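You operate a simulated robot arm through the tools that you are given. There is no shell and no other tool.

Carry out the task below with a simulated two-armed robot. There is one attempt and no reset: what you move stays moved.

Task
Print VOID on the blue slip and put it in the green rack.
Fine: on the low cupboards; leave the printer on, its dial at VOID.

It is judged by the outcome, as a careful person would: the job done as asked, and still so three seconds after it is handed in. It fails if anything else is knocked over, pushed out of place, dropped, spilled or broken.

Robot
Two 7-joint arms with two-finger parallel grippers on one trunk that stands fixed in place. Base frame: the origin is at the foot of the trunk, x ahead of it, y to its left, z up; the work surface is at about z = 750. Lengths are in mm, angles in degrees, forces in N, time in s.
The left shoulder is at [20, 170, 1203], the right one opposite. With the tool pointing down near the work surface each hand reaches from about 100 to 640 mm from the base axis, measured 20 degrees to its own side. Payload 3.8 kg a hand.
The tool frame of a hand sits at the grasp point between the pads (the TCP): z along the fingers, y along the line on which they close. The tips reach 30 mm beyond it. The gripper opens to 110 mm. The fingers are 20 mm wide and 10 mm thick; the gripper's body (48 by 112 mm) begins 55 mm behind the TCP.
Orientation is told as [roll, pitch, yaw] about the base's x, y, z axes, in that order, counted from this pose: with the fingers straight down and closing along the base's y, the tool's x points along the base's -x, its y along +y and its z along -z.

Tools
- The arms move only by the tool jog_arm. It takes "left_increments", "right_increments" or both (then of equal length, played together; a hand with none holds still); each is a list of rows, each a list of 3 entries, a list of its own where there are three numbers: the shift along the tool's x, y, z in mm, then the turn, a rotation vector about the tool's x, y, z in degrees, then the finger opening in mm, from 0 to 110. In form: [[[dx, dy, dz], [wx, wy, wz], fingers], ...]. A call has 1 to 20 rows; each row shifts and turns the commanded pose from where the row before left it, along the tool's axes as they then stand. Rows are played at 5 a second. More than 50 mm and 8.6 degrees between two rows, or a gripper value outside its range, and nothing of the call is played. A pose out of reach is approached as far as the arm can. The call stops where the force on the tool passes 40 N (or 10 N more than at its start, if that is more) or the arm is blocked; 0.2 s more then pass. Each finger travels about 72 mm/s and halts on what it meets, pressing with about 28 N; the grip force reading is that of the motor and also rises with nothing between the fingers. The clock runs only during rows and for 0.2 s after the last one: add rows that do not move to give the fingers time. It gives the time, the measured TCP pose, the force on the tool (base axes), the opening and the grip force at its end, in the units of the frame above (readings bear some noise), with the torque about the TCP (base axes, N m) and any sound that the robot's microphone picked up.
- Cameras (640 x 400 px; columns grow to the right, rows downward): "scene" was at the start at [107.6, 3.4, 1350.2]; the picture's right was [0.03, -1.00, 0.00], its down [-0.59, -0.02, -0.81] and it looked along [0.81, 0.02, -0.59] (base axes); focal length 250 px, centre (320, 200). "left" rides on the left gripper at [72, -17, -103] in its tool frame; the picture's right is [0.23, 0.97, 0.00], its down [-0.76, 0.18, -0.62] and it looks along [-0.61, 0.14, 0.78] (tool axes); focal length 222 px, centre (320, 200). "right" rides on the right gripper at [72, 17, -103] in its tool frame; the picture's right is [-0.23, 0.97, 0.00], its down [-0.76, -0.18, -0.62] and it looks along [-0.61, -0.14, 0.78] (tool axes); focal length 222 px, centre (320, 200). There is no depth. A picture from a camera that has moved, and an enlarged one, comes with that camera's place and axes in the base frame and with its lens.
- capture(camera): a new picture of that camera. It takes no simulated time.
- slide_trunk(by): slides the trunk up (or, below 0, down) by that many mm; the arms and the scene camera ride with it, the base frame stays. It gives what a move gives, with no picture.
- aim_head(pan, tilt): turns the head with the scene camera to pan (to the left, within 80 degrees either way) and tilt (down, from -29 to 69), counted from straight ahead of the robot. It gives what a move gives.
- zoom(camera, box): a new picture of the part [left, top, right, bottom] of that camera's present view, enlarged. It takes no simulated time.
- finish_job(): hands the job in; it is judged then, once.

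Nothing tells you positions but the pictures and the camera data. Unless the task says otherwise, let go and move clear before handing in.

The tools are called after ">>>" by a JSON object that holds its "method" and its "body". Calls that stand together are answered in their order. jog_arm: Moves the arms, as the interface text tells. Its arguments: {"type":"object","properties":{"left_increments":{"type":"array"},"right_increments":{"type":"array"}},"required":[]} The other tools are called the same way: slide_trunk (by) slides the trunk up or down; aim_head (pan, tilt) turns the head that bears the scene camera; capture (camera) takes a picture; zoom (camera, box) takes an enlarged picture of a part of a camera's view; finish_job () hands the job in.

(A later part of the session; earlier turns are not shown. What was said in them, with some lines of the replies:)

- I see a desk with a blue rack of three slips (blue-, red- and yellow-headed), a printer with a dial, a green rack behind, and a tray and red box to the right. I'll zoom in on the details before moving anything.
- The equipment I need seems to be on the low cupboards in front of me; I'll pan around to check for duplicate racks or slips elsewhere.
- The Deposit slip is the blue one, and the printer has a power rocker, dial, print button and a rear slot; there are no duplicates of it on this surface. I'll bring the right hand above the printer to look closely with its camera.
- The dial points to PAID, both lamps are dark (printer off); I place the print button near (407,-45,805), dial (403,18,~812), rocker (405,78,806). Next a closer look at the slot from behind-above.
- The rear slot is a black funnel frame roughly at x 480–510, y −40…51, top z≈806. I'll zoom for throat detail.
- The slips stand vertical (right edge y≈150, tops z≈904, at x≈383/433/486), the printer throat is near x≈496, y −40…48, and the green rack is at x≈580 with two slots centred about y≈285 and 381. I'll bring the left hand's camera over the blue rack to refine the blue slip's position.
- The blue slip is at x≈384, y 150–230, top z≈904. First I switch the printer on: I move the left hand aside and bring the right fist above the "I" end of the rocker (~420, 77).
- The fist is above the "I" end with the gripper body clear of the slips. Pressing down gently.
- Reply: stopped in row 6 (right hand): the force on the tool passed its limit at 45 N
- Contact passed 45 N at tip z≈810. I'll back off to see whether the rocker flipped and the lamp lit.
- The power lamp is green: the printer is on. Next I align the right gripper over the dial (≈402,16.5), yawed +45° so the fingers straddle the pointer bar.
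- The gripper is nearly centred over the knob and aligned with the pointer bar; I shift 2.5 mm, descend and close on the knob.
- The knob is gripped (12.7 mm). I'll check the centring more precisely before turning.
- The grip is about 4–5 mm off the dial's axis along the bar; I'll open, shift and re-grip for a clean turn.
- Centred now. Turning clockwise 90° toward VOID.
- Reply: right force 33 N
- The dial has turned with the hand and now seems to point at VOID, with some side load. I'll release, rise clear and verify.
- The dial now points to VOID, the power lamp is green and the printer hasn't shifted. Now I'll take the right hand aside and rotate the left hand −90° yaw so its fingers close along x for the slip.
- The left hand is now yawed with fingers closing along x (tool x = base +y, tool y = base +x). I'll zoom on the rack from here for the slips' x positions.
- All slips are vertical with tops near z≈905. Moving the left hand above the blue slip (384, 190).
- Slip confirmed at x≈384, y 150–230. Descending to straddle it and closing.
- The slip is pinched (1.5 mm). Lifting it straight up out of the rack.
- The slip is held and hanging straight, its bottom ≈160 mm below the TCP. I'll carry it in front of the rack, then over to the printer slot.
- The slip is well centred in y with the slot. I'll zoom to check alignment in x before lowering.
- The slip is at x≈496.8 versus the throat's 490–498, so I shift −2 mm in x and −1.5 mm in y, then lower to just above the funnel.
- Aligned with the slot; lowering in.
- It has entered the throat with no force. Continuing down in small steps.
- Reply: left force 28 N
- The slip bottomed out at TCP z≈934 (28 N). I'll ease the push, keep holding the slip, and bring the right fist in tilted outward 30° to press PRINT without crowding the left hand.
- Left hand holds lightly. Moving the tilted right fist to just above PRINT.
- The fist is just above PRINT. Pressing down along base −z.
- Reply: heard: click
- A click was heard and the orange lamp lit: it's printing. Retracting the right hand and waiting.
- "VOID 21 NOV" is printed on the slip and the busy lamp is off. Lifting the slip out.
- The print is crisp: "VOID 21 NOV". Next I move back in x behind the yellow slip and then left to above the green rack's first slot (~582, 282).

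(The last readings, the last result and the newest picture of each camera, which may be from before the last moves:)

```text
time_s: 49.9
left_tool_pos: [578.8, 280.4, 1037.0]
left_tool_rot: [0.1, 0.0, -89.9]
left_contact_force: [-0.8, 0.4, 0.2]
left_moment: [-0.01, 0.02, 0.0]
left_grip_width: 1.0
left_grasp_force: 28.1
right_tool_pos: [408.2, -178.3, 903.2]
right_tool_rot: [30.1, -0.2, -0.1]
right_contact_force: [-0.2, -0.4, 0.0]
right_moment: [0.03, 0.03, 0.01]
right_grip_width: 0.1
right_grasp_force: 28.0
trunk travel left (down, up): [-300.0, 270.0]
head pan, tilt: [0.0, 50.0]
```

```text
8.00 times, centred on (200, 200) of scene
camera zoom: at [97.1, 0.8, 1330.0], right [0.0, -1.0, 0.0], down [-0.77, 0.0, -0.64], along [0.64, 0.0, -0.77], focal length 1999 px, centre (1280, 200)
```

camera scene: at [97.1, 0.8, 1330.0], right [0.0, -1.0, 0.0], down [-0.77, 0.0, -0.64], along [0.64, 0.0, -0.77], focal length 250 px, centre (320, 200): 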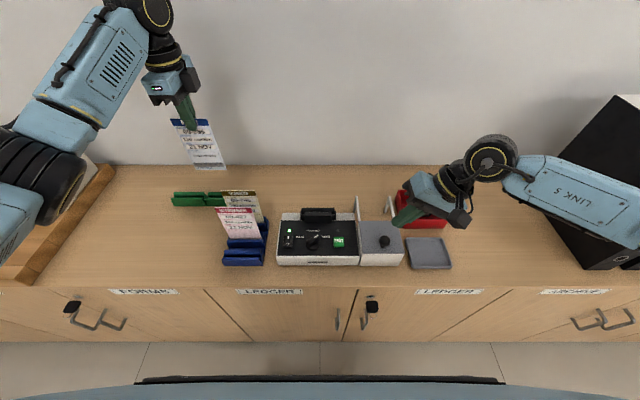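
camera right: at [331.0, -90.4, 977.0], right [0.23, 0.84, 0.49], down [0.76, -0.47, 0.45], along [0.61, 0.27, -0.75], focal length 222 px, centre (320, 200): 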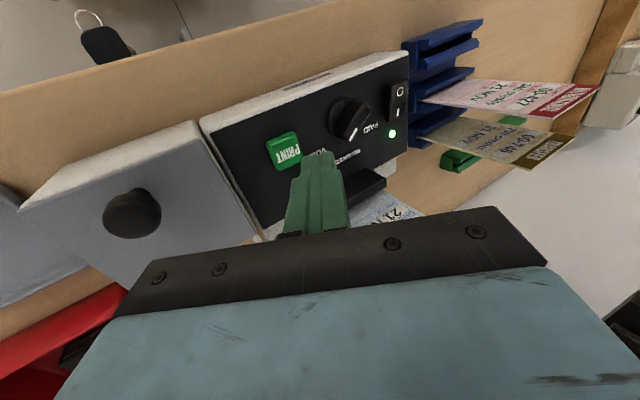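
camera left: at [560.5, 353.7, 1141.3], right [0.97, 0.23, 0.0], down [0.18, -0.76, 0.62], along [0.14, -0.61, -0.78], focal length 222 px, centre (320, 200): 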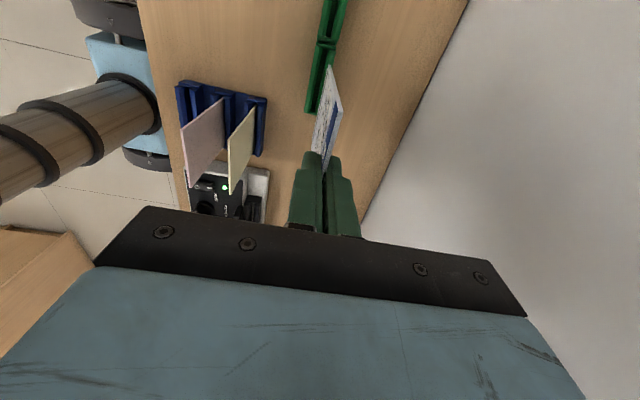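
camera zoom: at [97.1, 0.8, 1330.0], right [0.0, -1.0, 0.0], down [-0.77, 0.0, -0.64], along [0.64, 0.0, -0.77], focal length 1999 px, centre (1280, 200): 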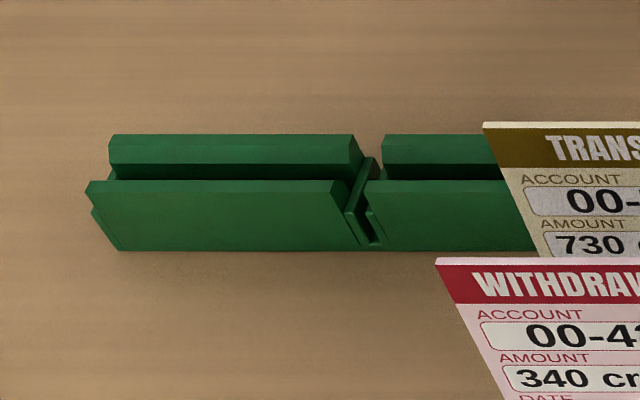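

Slot 1 of the green rack is centred at about (574.4, 286); the slip's bottom is at (577.6, 283.8). Correcting by (−3.2, +2) and lowering to just above the rack.

>>> {"method": "jog_arm", "body": {"left_increments": [[[2, -3.2, 0], [0, 0, 0], 0], [[0, 0, 15], [0, 0, 0], 0], [[0, 0, 20], [0, 0, 0], 0], [[0, 0, 20], [0, 0, 0], 0], [[0, 0, 20], [0, 0, 0], 0], [[0, 0, 5], [0, 0, 0], 0], [[0, 0, 0], [0, 0, 0], 0]]}}

>>> {"method": "zoom", "body": {"camera": "left", "box": [290, 20, 360, 130]}}

>>> {"method": "zoom", "body": {"camera": "left", "box": [305, 30, 345, 80]}}

>>> {"method": "zoom", "body": {"camera": "scene", "box": [150, 120, 270, 220]}}

```text
time_s: 51.5
left_tool_pos: [574.4, 284.9, 957.6]
left_tool_rot: [-0.1, -0.1, -89.9]
left_contact_force: [-0.4, -0.2, 0.2]
left_moment: [-0.01, -0.02, -0.03]
left_grip_width: 0.9
left_grasp_force: 28.0
right_tool_pos: [408.2, -178.3, 905.1]
right_tool_rot: [30.1, -0.2, 0.0]
right_contact_force: [0.0, 0.1, -0.4]
right_moment: [-0.02, 0.0, -0.01]
right_grip_width: 0.0
right_grasp_force: 28.1
trunk travel left (down, up): [-300.0, 270.0]
head pan, tilt: [0.0, 50.0]
```

```text
3.64 times, centred on (325, 75) of left
camera zoom: at [556.4, 356.6, 1060.9], right [0.97, 0.23, 0.0], down [0.18, -0.76, 0.62], along [0.14, -0.61, -0.78], focal length 808 px, centre (302, 654)
```

zoom: 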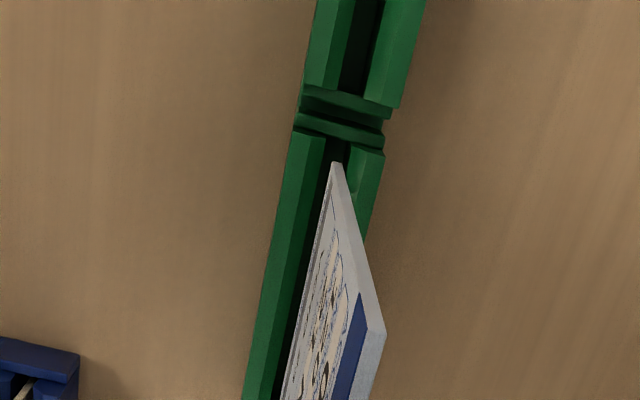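

```text
8.00 times, centred on (325, 55) of left
camera zoom: at [556.4, 356.6, 1060.9], right [0.97, 0.23, 0.0], down [0.18, -0.76, 0.62], along [0.14, -0.61, -0.78], focal length 1777 px, centre (280, 1360)
```

zoom: 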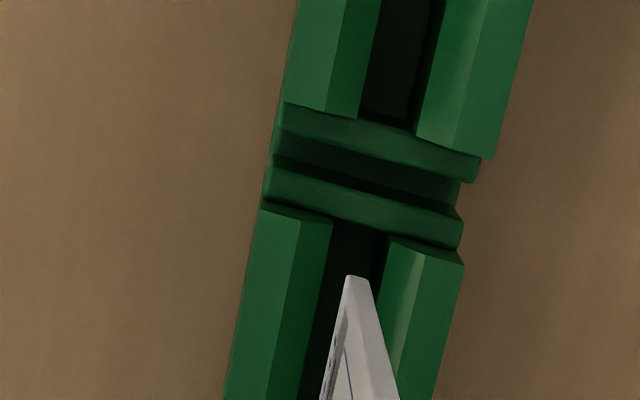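

```text
4.00 times, centred on (210, 170) of scene
camera zoom: at [97.1, 0.9, 1330.0], right [0.0, -1.0, 0.0], down [-0.77, 0.0, -0.64], along [0.64, 0.0, -0.77], focal length 999 px, centre (760, 320)
```

zoom: 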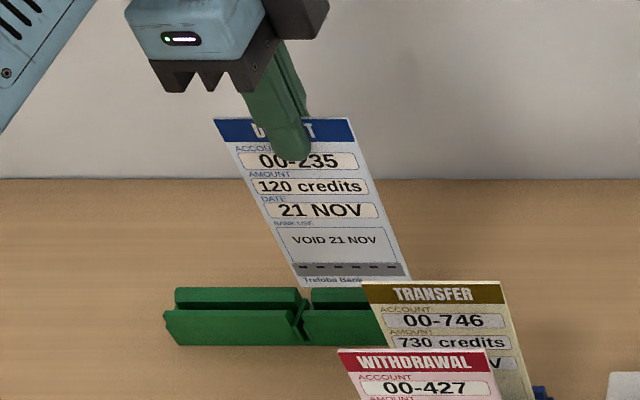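

Well aligned over the throat. Lowering in.

>>> {"method": "jog_arm", "body": {"left_increments": [[[0, 0.7, 5], [0, 0, 0], 0], [[0, 0, 6], [0, 0, 0], 0], [[0, 0, 6], [0, 0, 0], 0], [[0, 0, 6], [0, 0, 0], 0], [[0, 0, 0], [0, 0, 0], 0]]}}

>>> {"method": "zoom", "body": {"camera": "left", "box": [305, 30, 345, 80]}}

>>> {"method": "zoom", "body": {"camera": "scene", "box": [150, 120, 270, 220]}}

```text
time_s: 52.7
left_tool_pos: [576.9, 281.0, 933.9]
left_tool_rot: [0.0, 0.0, -89.8]
left_contact_force: [0.2, 0.7, -0.1]
left_moment: [0.01, 0.02, 0.01]
left_grip_width: 1.1
left_grasp_force: 28.2
right_tool_pos: [409.2, -177.8, 903.9]
right_tool_rot: [30.1, -0.2, 0.0]
right_contact_force: [-0.1, 1.0, -0.2]
right_moment: [-0.01, -0.03, 0.0]
right_grip_width: 0.2
right_grasp_force: 28.3
trunk travel left (down, up): [-300.0, 270.0]
head pan, tilt: [0.0, 50.0]
```

```text
8.00 times, centred on (325, 55) of left
camera zoom: at [559.0, 354.3, 1036.9], right [0.97, 0.23, 0.0], down [0.18, -0.76, 0.62], along [0.14, -0.61, -0.78], focal length 1777 px, centre (280, 1360)
```

zoom: 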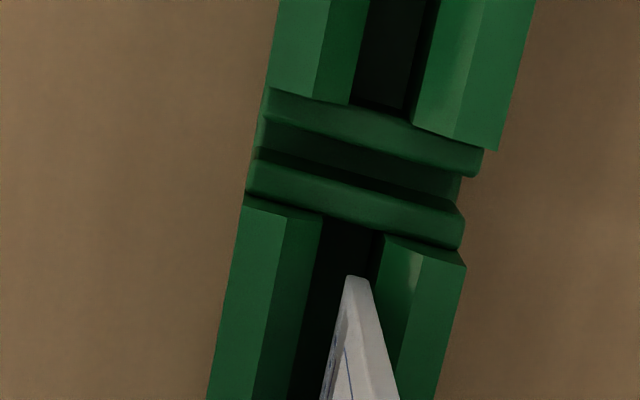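

```text
4.00 times, centred on (210, 170) of scene
camera zoom: at [97.1, 0.8, 1330.0], right [0.0, -1.0, 0.0], down [-0.77, 0.0, -0.64], along [0.64, 0.0, -0.77], focal length 999 px, centre (760, 320)
```

zoom: 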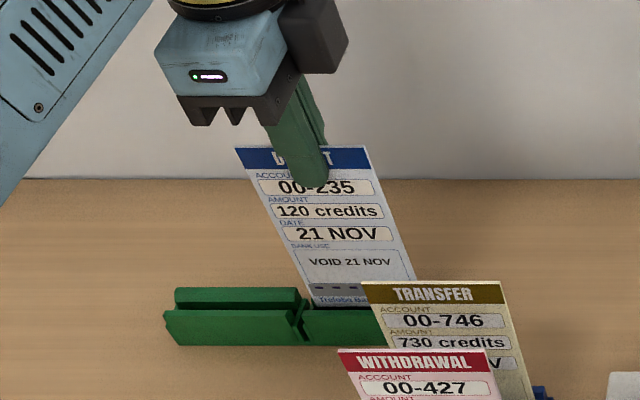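

Still centred within the throat after a slight drift; correcting by (−1.5, +1.5) and continuing down gently.

>>> {"method": "jog_arm", "body": {"left_increments": [[[1.5, -1.5, 1], [0, 0, 0], 0], [[0, 0, 3], [0, 0, 0], 0], [[0, 0, 3], [0, 0, 0], 0], [[0, 0, 3], [0, 0, 0], 0], [[0, 0, 0], [0, 0, 0], 0]]}}

>>> {"method": "zoom", "body": {"camera": "left", "box": [305, 30, 345, 80]}}

>>> {"method": "zoom", "body": {"camera": "scene", "box": [150, 120, 270, 220]}}

```text
time_s: 53.9
left_tool_pos: [575.6, 281.0, 925.0]
left_tool_rot: [0.0, 0.1, -89.9]
left_contact_force: [0.2, -0.1, 0.2]
left_moment: [-0.01, -0.03, -0.03]
left_grip_width: 1.2
left_grasp_force: 28.2
right_tool_pos: [409.5, -178.5, 905.2]
right_tool_rot: [30.1, -0.2, 0.0]
right_contact_force: [-0.1, 0.0, -0.3]
right_moment: [-0.01, -0.02, 0.02]
right_grip_width: 0.0
right_grasp_force: 28.1
trunk travel left (down, up): [-300.0, 270.0]
head pan, tilt: [0.0, 50.0]
```

```text
8.00 times, centred on (325, 55) of left
camera zoom: at [557.3, 354.9, 1028.0], right [0.97, 0.23, 0.0], down [0.18, -0.76, 0.62], along [0.14, -0.61, -0.78], focal length 1777 px, centre (280, 1360)
```

zoom: 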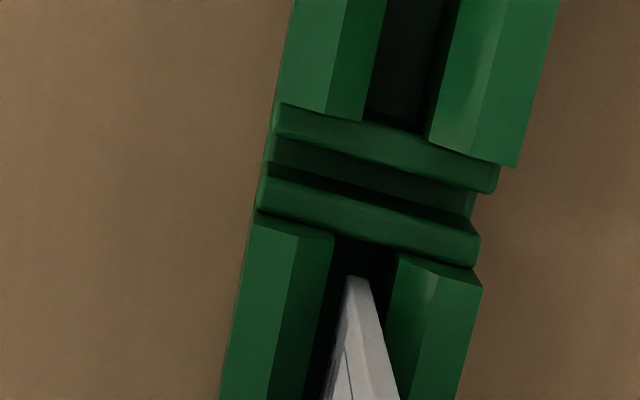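

```text
4.00 times, centred on (210, 170) of scene
camera zoom: at [97.1, 0.8, 1330.0], right [0.0, -1.0, 0.0], down [-0.77, 0.0, -0.64], along [0.64, 0.0, -0.77], focal length 999 px, centre (760, 320)
```

zoom: 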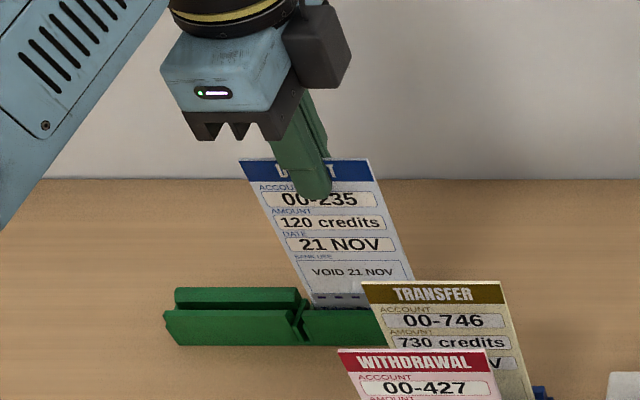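

Nicely centred and inside the slot. Continuing to the floor.

>>> {"method": "jog_arm", "body": {"left_increments": [[[0, 0, 3], [0, 0, 0], 0], [[0, 0, 3], [0, 0, 0], 0], [[0, 0, 2], [0, 0, 0], 0], [[0, 0, 0], [0, 0, 0], 0]]}}

>>> {"method": "jog_arm", "body": {"left_increments": [[[0, 0, 2], [0, 0, 0], 0], [[0, 0, 2], [0, 0, 0], 0], [[0, 0, 0], [0, 0, 0], 0]]}}

>>> {"method": "zoom", "body": {"camera": "left", "box": [305, 30, 345, 80]}}

```text
time_s: 54.9
left_tool_pos: [575.2, 282.2, 917.6]
left_tool_rot: [0.0, 0.0, -89.9]
left_contact_force: [-0.4, 0.2, 0.7]
left_moment: [-0.01, -0.01, 0.03]
left_grip_width: 0.9
left_grasp_force: 28.1
right_tool_pos: [408.7, -177.6, 904.5]
right_tool_rot: [30.1, -0.2, 0.0]
right_contact_force: [-1.0, -0.1, 0.7]
right_moment: [0.01, -0.01, 0.0]
right_grip_width: 0.0
right_grasp_force: 28.1
trunk travel left (down, up): [-300.0, 270.0]
head pan, tilt: [0.0, 50.0]
```

```text
time_s: 55.7
left_tool_pos: [574.4, 282.1, 913.2]
left_tool_rot: [0.0, -0.1, -90.0]
left_contact_force: [-0.7, -0.4, 0.0]
left_moment: [-0.04, 0.02, 0.03]
left_grip_width: 0.8
left_grasp_force: 28.0
right_tool_pos: [408.4, -177.4, 903.9]
right_tool_rot: [30.1, -0.1, 0.1]
right_contact_force: [0.1, 0.6, -0.3]
right_moment: [0.0, 0.01, -0.03]
right_grip_width: 0.0
right_grasp_force: 28.0
trunk travel left (down, up): [-300.0, 270.0]
head pan, tilt: [0.0, 50.0]
```

```text
8.00 times, centred on (325, 55) of left
camera zoom: at [557.0, 355.8, 1016.3], right [0.97, 0.23, 0.0], down [0.18, -0.76, 0.62], along [0.14, -0.61, -0.78], focal length 1777 px, centre (280, 1360)
```

zoom: 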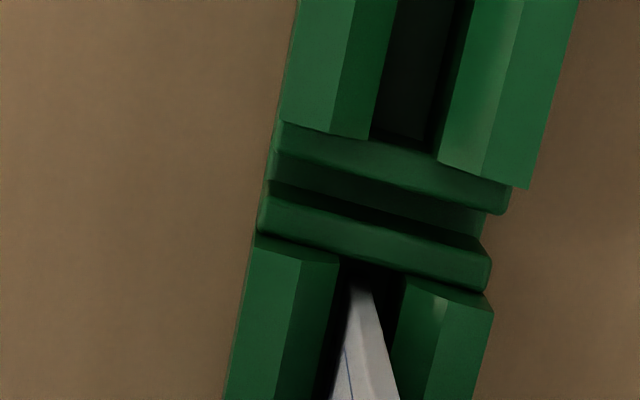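

>>> {"method": "jog_arm", "body": {"left_increments": [[[0, 0, 1.5], [0, 0, 0], 0], [[0, 0, 1.5], [0, 0, 0], 0], [[0, 0, 0], [0, 0, 0], 0]]}}

```text
time_s: 56.5
left_tool_pos: [575.1, 281.8, 910.6]
left_tool_rot: [0.0, 0.0, -89.9]
left_contact_force: [0.0, -0.2, -0.3]
left_moment: [-0.01, -0.01, 0.02]
left_grip_width: 1.0
left_grasp_force: 27.8
right_tool_pos: [408.4, -178.0, 903.8]
right_tool_rot: [30.1, -0.1, 0.0]
right_contact_force: [0.5, -1.1, -0.9]
right_moment: [0.0, 0.03, 0.0]
right_grip_width: 0.1
right_grasp_force: 27.6
trunk travel left (down, up): [-300.0, 270.0]
head pan, tilt: [0.0, 50.0]
```

No floor contact yet (slip bottom ≈750). Continuing by 1.5 mm steps.

>>> {"method": "jog_arm", "body": {"left_increments": [[[0, 0, 1.5], [0, 0, 0], 0], [[0, 0, 1.5], [0, 0, 0], 0], [[0, 0, 0], [0, 0, 0], 0]]}}

>>> {"method": "zoom", "body": {"camera": "scene", "box": [150, 120, 270, 220]}}

>>> {"method": "zoom", "body": {"camera": "left", "box": [290, 20, 360, 130]}}

```text
time_s: 57.3
left_tool_pos: [574.2, 282.3, 909.0]
left_tool_rot: [0.3, -0.1, -89.9]
left_contact_force: [0.4, 2.6, 14.2]
left_moment: [0.32, 0.01, 0.01]
left_grip_width: 0.8
left_grasp_force: 27.8
right_tool_pos: [406.9, -178.3, 904.3]
right_tool_rot: [30.0, -0.4, -0.1]
right_contact_force: [0.8, 0.3, -0.3]
right_moment: [0.02, 0.0, 0.0]
right_grip_width: 0.1
right_grasp_force: 27.9
trunk travel left (down, up): [-300.0, 270.0]
head pan, tilt: [0.0, 50.0]
```

```text
4.00 times, centred on (210, 170) of scene
camera zoom: at [95.8, 0.4, 1330.2], right [0.0, -1.0, 0.0], down [-0.77, 0.0, -0.64], along [0.64, 0.0, -0.77], focal length 999 px, centre (760, 320)
```

zoom: 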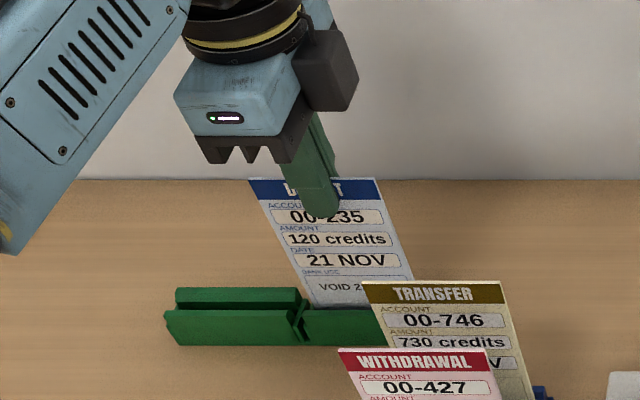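

```text
3.64 times, centred on (325, 75) of left
camera zoom: at [556.2, 355.1, 1012.8], right [0.97, 0.23, 0.0], down [0.18, -0.76, 0.62], along [0.15, -0.61, -0.78], focal length 808 px, centre (302, 654)
```

zoom: 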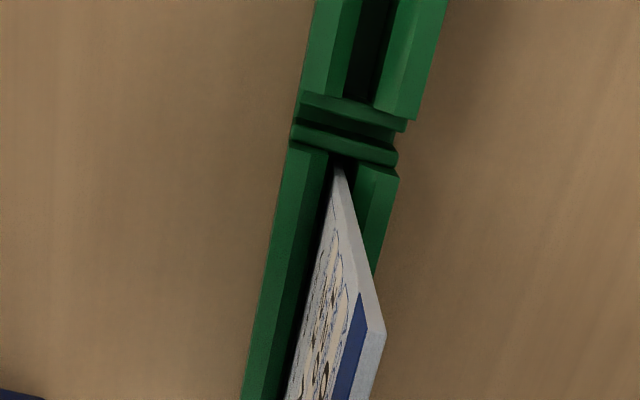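

The slip touches the slot floor (14 N at z≈909, same seat height as in the blue rack). Easing off and releasing gently.

>>> {"method": "jog_arm", "body": {"left_increments": [[[0, 0, -1.5], [0, 0, 0], 0], [[0, 0, 0], [0, 0, 0], 0], [[0, 0, 0], [0, 0, 0], 4], [[0, 0, 0], [0, 0, 0], 10], [[0, 0, 0], [0, 0, 0], 20], [[0, 0, 0], [0, 0, 0], 35], [[0, 0, 0], [0, 0, 0], 45], [[0, 0, 0], [0, 0, 0], 45]]}}

>>> {"method": "zoom", "body": {"camera": "left", "box": [270, 20, 380, 190]}}

>>> {"method": "zoom", "body": {"camera": "scene", "box": [150, 120, 270, 220]}}

```text
time_s: 59.1
left_tool_pos: [575.3, 281.9, 908.3]
left_tool_rot: [0.0, -0.1, -89.9]
left_contact_force: [0.9, -0.5, 0.7]
left_moment: [-0.02, 0.02, 0.04]
left_grip_width: 44.8
left_grasp_force: 0.0
right_tool_pos: [408.7, -179.2, 904.2]
right_tool_rot: [30.1, -0.1, -0.1]
right_contact_force: [-0.4, 0.4, 0.0]
right_moment: [0.0, 0.05, -0.01]
right_grip_width: 0.1
right_grasp_force: 28.1
trunk travel left (down, up): [-300.0, 270.0]
head pan, tilt: [0.0, 50.0]
```

```text
2.35 times, centred on (325, 105) of left
camera zoom: at [557.0, 355.4, 1012.2], right [0.97, 0.23, 0.0], down [0.18, -0.76, 0.62], along [0.14, -0.61, -0.78], focal length 523 px, centre (308, 424)
```

zoom: 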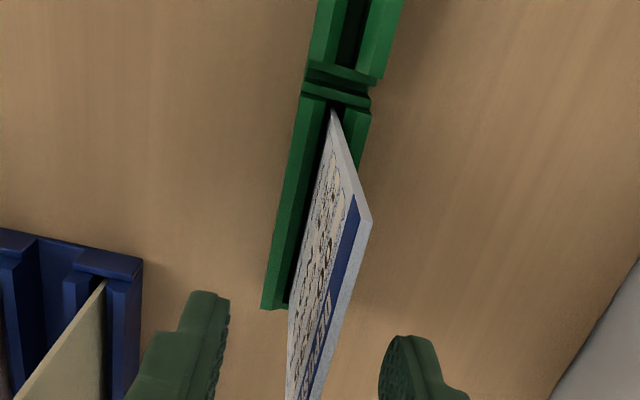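

```text
4.00 times, centred on (210, 170) of scene
camera zoom: at [97.1, 0.8, 1330.0], right [0.0, -1.0, 0.0], down [-0.77, 0.0, -0.64], along [0.64, 0.0, -0.77], focal length 999 px, centre (760, 320)
```

zoom: 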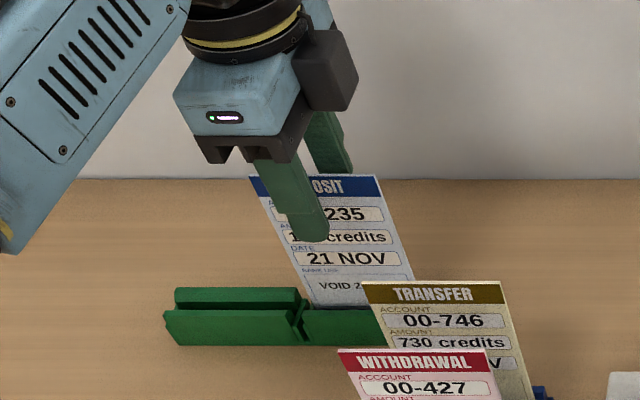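

The slip stands upright by itself in the green rack. Raising the left hand straight up and clear, and lifting the right hand as well.

>>> {"method": "jog_arm", "body": {"left_increments": [[[0, 0, -10], [0, 0, 0], 45], [[0, 0, -20], [0, 0, 0], 45], [[0, 0, -30], [0, 0, 0], 45], [[0, 0, -40], [0, 0, 0], 45], [[0, 0, -40], [0, 0, 0], 45], [[30, -10, -10], [0, 0, 0], 45], [[40, -20, 0], [0, 0, 0], 45], [[0, 0, 0], [0, 0, 0], 45], [[0, 0, 0], [0, 0, 0], 45], [[0, 0, 0], [0, 0, 0], 45]], "right_increments": [[[0, 15, -26], [0, 0, 0], 0], [[0, 15, -26], [0, 0, 0], 0], [[0, 15, -26], [0, 0, 0], 0], [[0, 0, 0], [0, 0, 0], 0], [[0, 0, 0], [0, 0, 0], 0], [[0, 0, 0], [0, 0, 0], 0], [[0, 0, 0], [0, 0, 0], 0], [[0, 0, 0], [0, 0, 0], 0], [[0, 0, 0], [0, 0, 0], 0], [[0, 0, 0], [0, 0, 0], 0]]}}

>>> {"method": "capture", "body": {"camera": "scene"}}

>>> {"method": "zoom", "body": {"camera": "scene", "box": [150, 140, 370, 280]}}

>>> {"method": "capture", "body": {"camera": "left"}}

```text
time_s: 61.3
left_tool_pos: [544.5, 352.4, 1059.0]
left_tool_rot: [0.0, 0.0, -89.9]
left_contact_force: [0.1, 0.5, 0.4]
left_moment: [-0.01, 0.02, -0.02]
left_grip_width: 45.0
left_grasp_force: 0.0
right_tool_pos: [408.8, -177.0, 994.0]
right_tool_rot: [30.0, -0.2, 0.0]
right_contact_force: [-0.3, -0.8, 0.8]
right_moment: [-0.04, 0.0, 0.04]
right_grip_width: 0.0
right_grasp_force: 27.9
trunk travel left (down, up): [-300.0, 270.0]
head pan, tilt: [0.0, 50.0]
```

```text
taken
camera scene: at [97.2, 0.6, 1329.9], right [0.0, -1.0, 0.0], down [-0.77, 0.0, -0.64], along [0.64, 0.0, -0.77], focal length 250 px, centre (320, 200)
```

scene: 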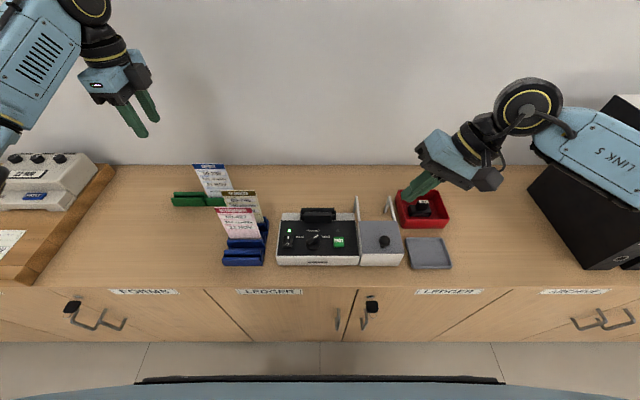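

```text
2.86 times, centred on (260, 210) of scene
camera zoom: at [97.2, 0.6, 1329.9], right [0.0, -1.0, 0.0], down [-0.77, 0.0, -0.64], along [0.64, 0.0, -0.77], focal length 714 px, centre (491, 171)
```

zoom: 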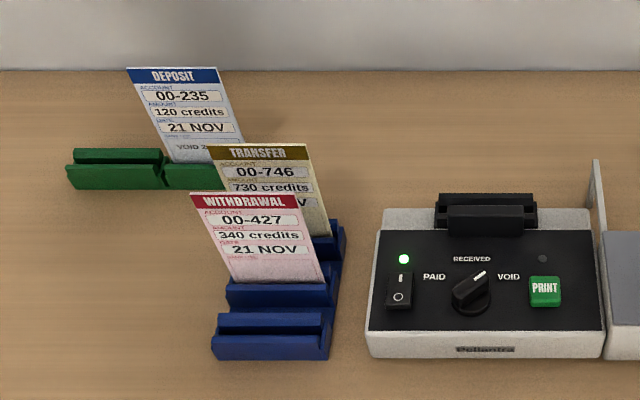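

```text
taken
camera left: at [528.1, 425.4, 1161.9], right [0.97, 0.23, 0.0], down [0.18, -0.76, 0.62], along [0.14, -0.61, -0.78], focal length 222 px, centre (320, 200)
```

left: 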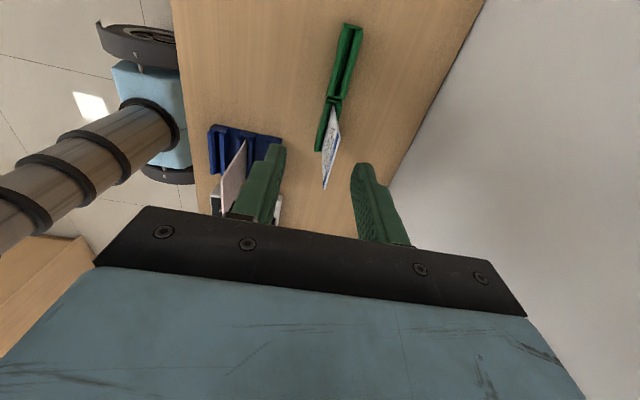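

The blue slip stands in the green rack printed "VOID 21 NOV", the printer is on with its dial at VOID, nothing else has moved, and both hands are clear. Handing in.

>>> {"method": "finish_job", "body": {}}

```text
The job is handed in.
```

The blue Deposit slip now has "VOID 21 NOV" printed in its bank-use box. It is standing upright in the green rack on the low cupboards, in the slot nearest the printer.

- **Printer:** it was off with its dial at PAID when I started. I switched it on and turned the dial to VOID, and left it that way as you asked.
- **Everything else:** in the final pictures, nothing else looked moved or knocked over. I used the left hand for the slip and it has let go of it. Both hands were clear before I handed in.
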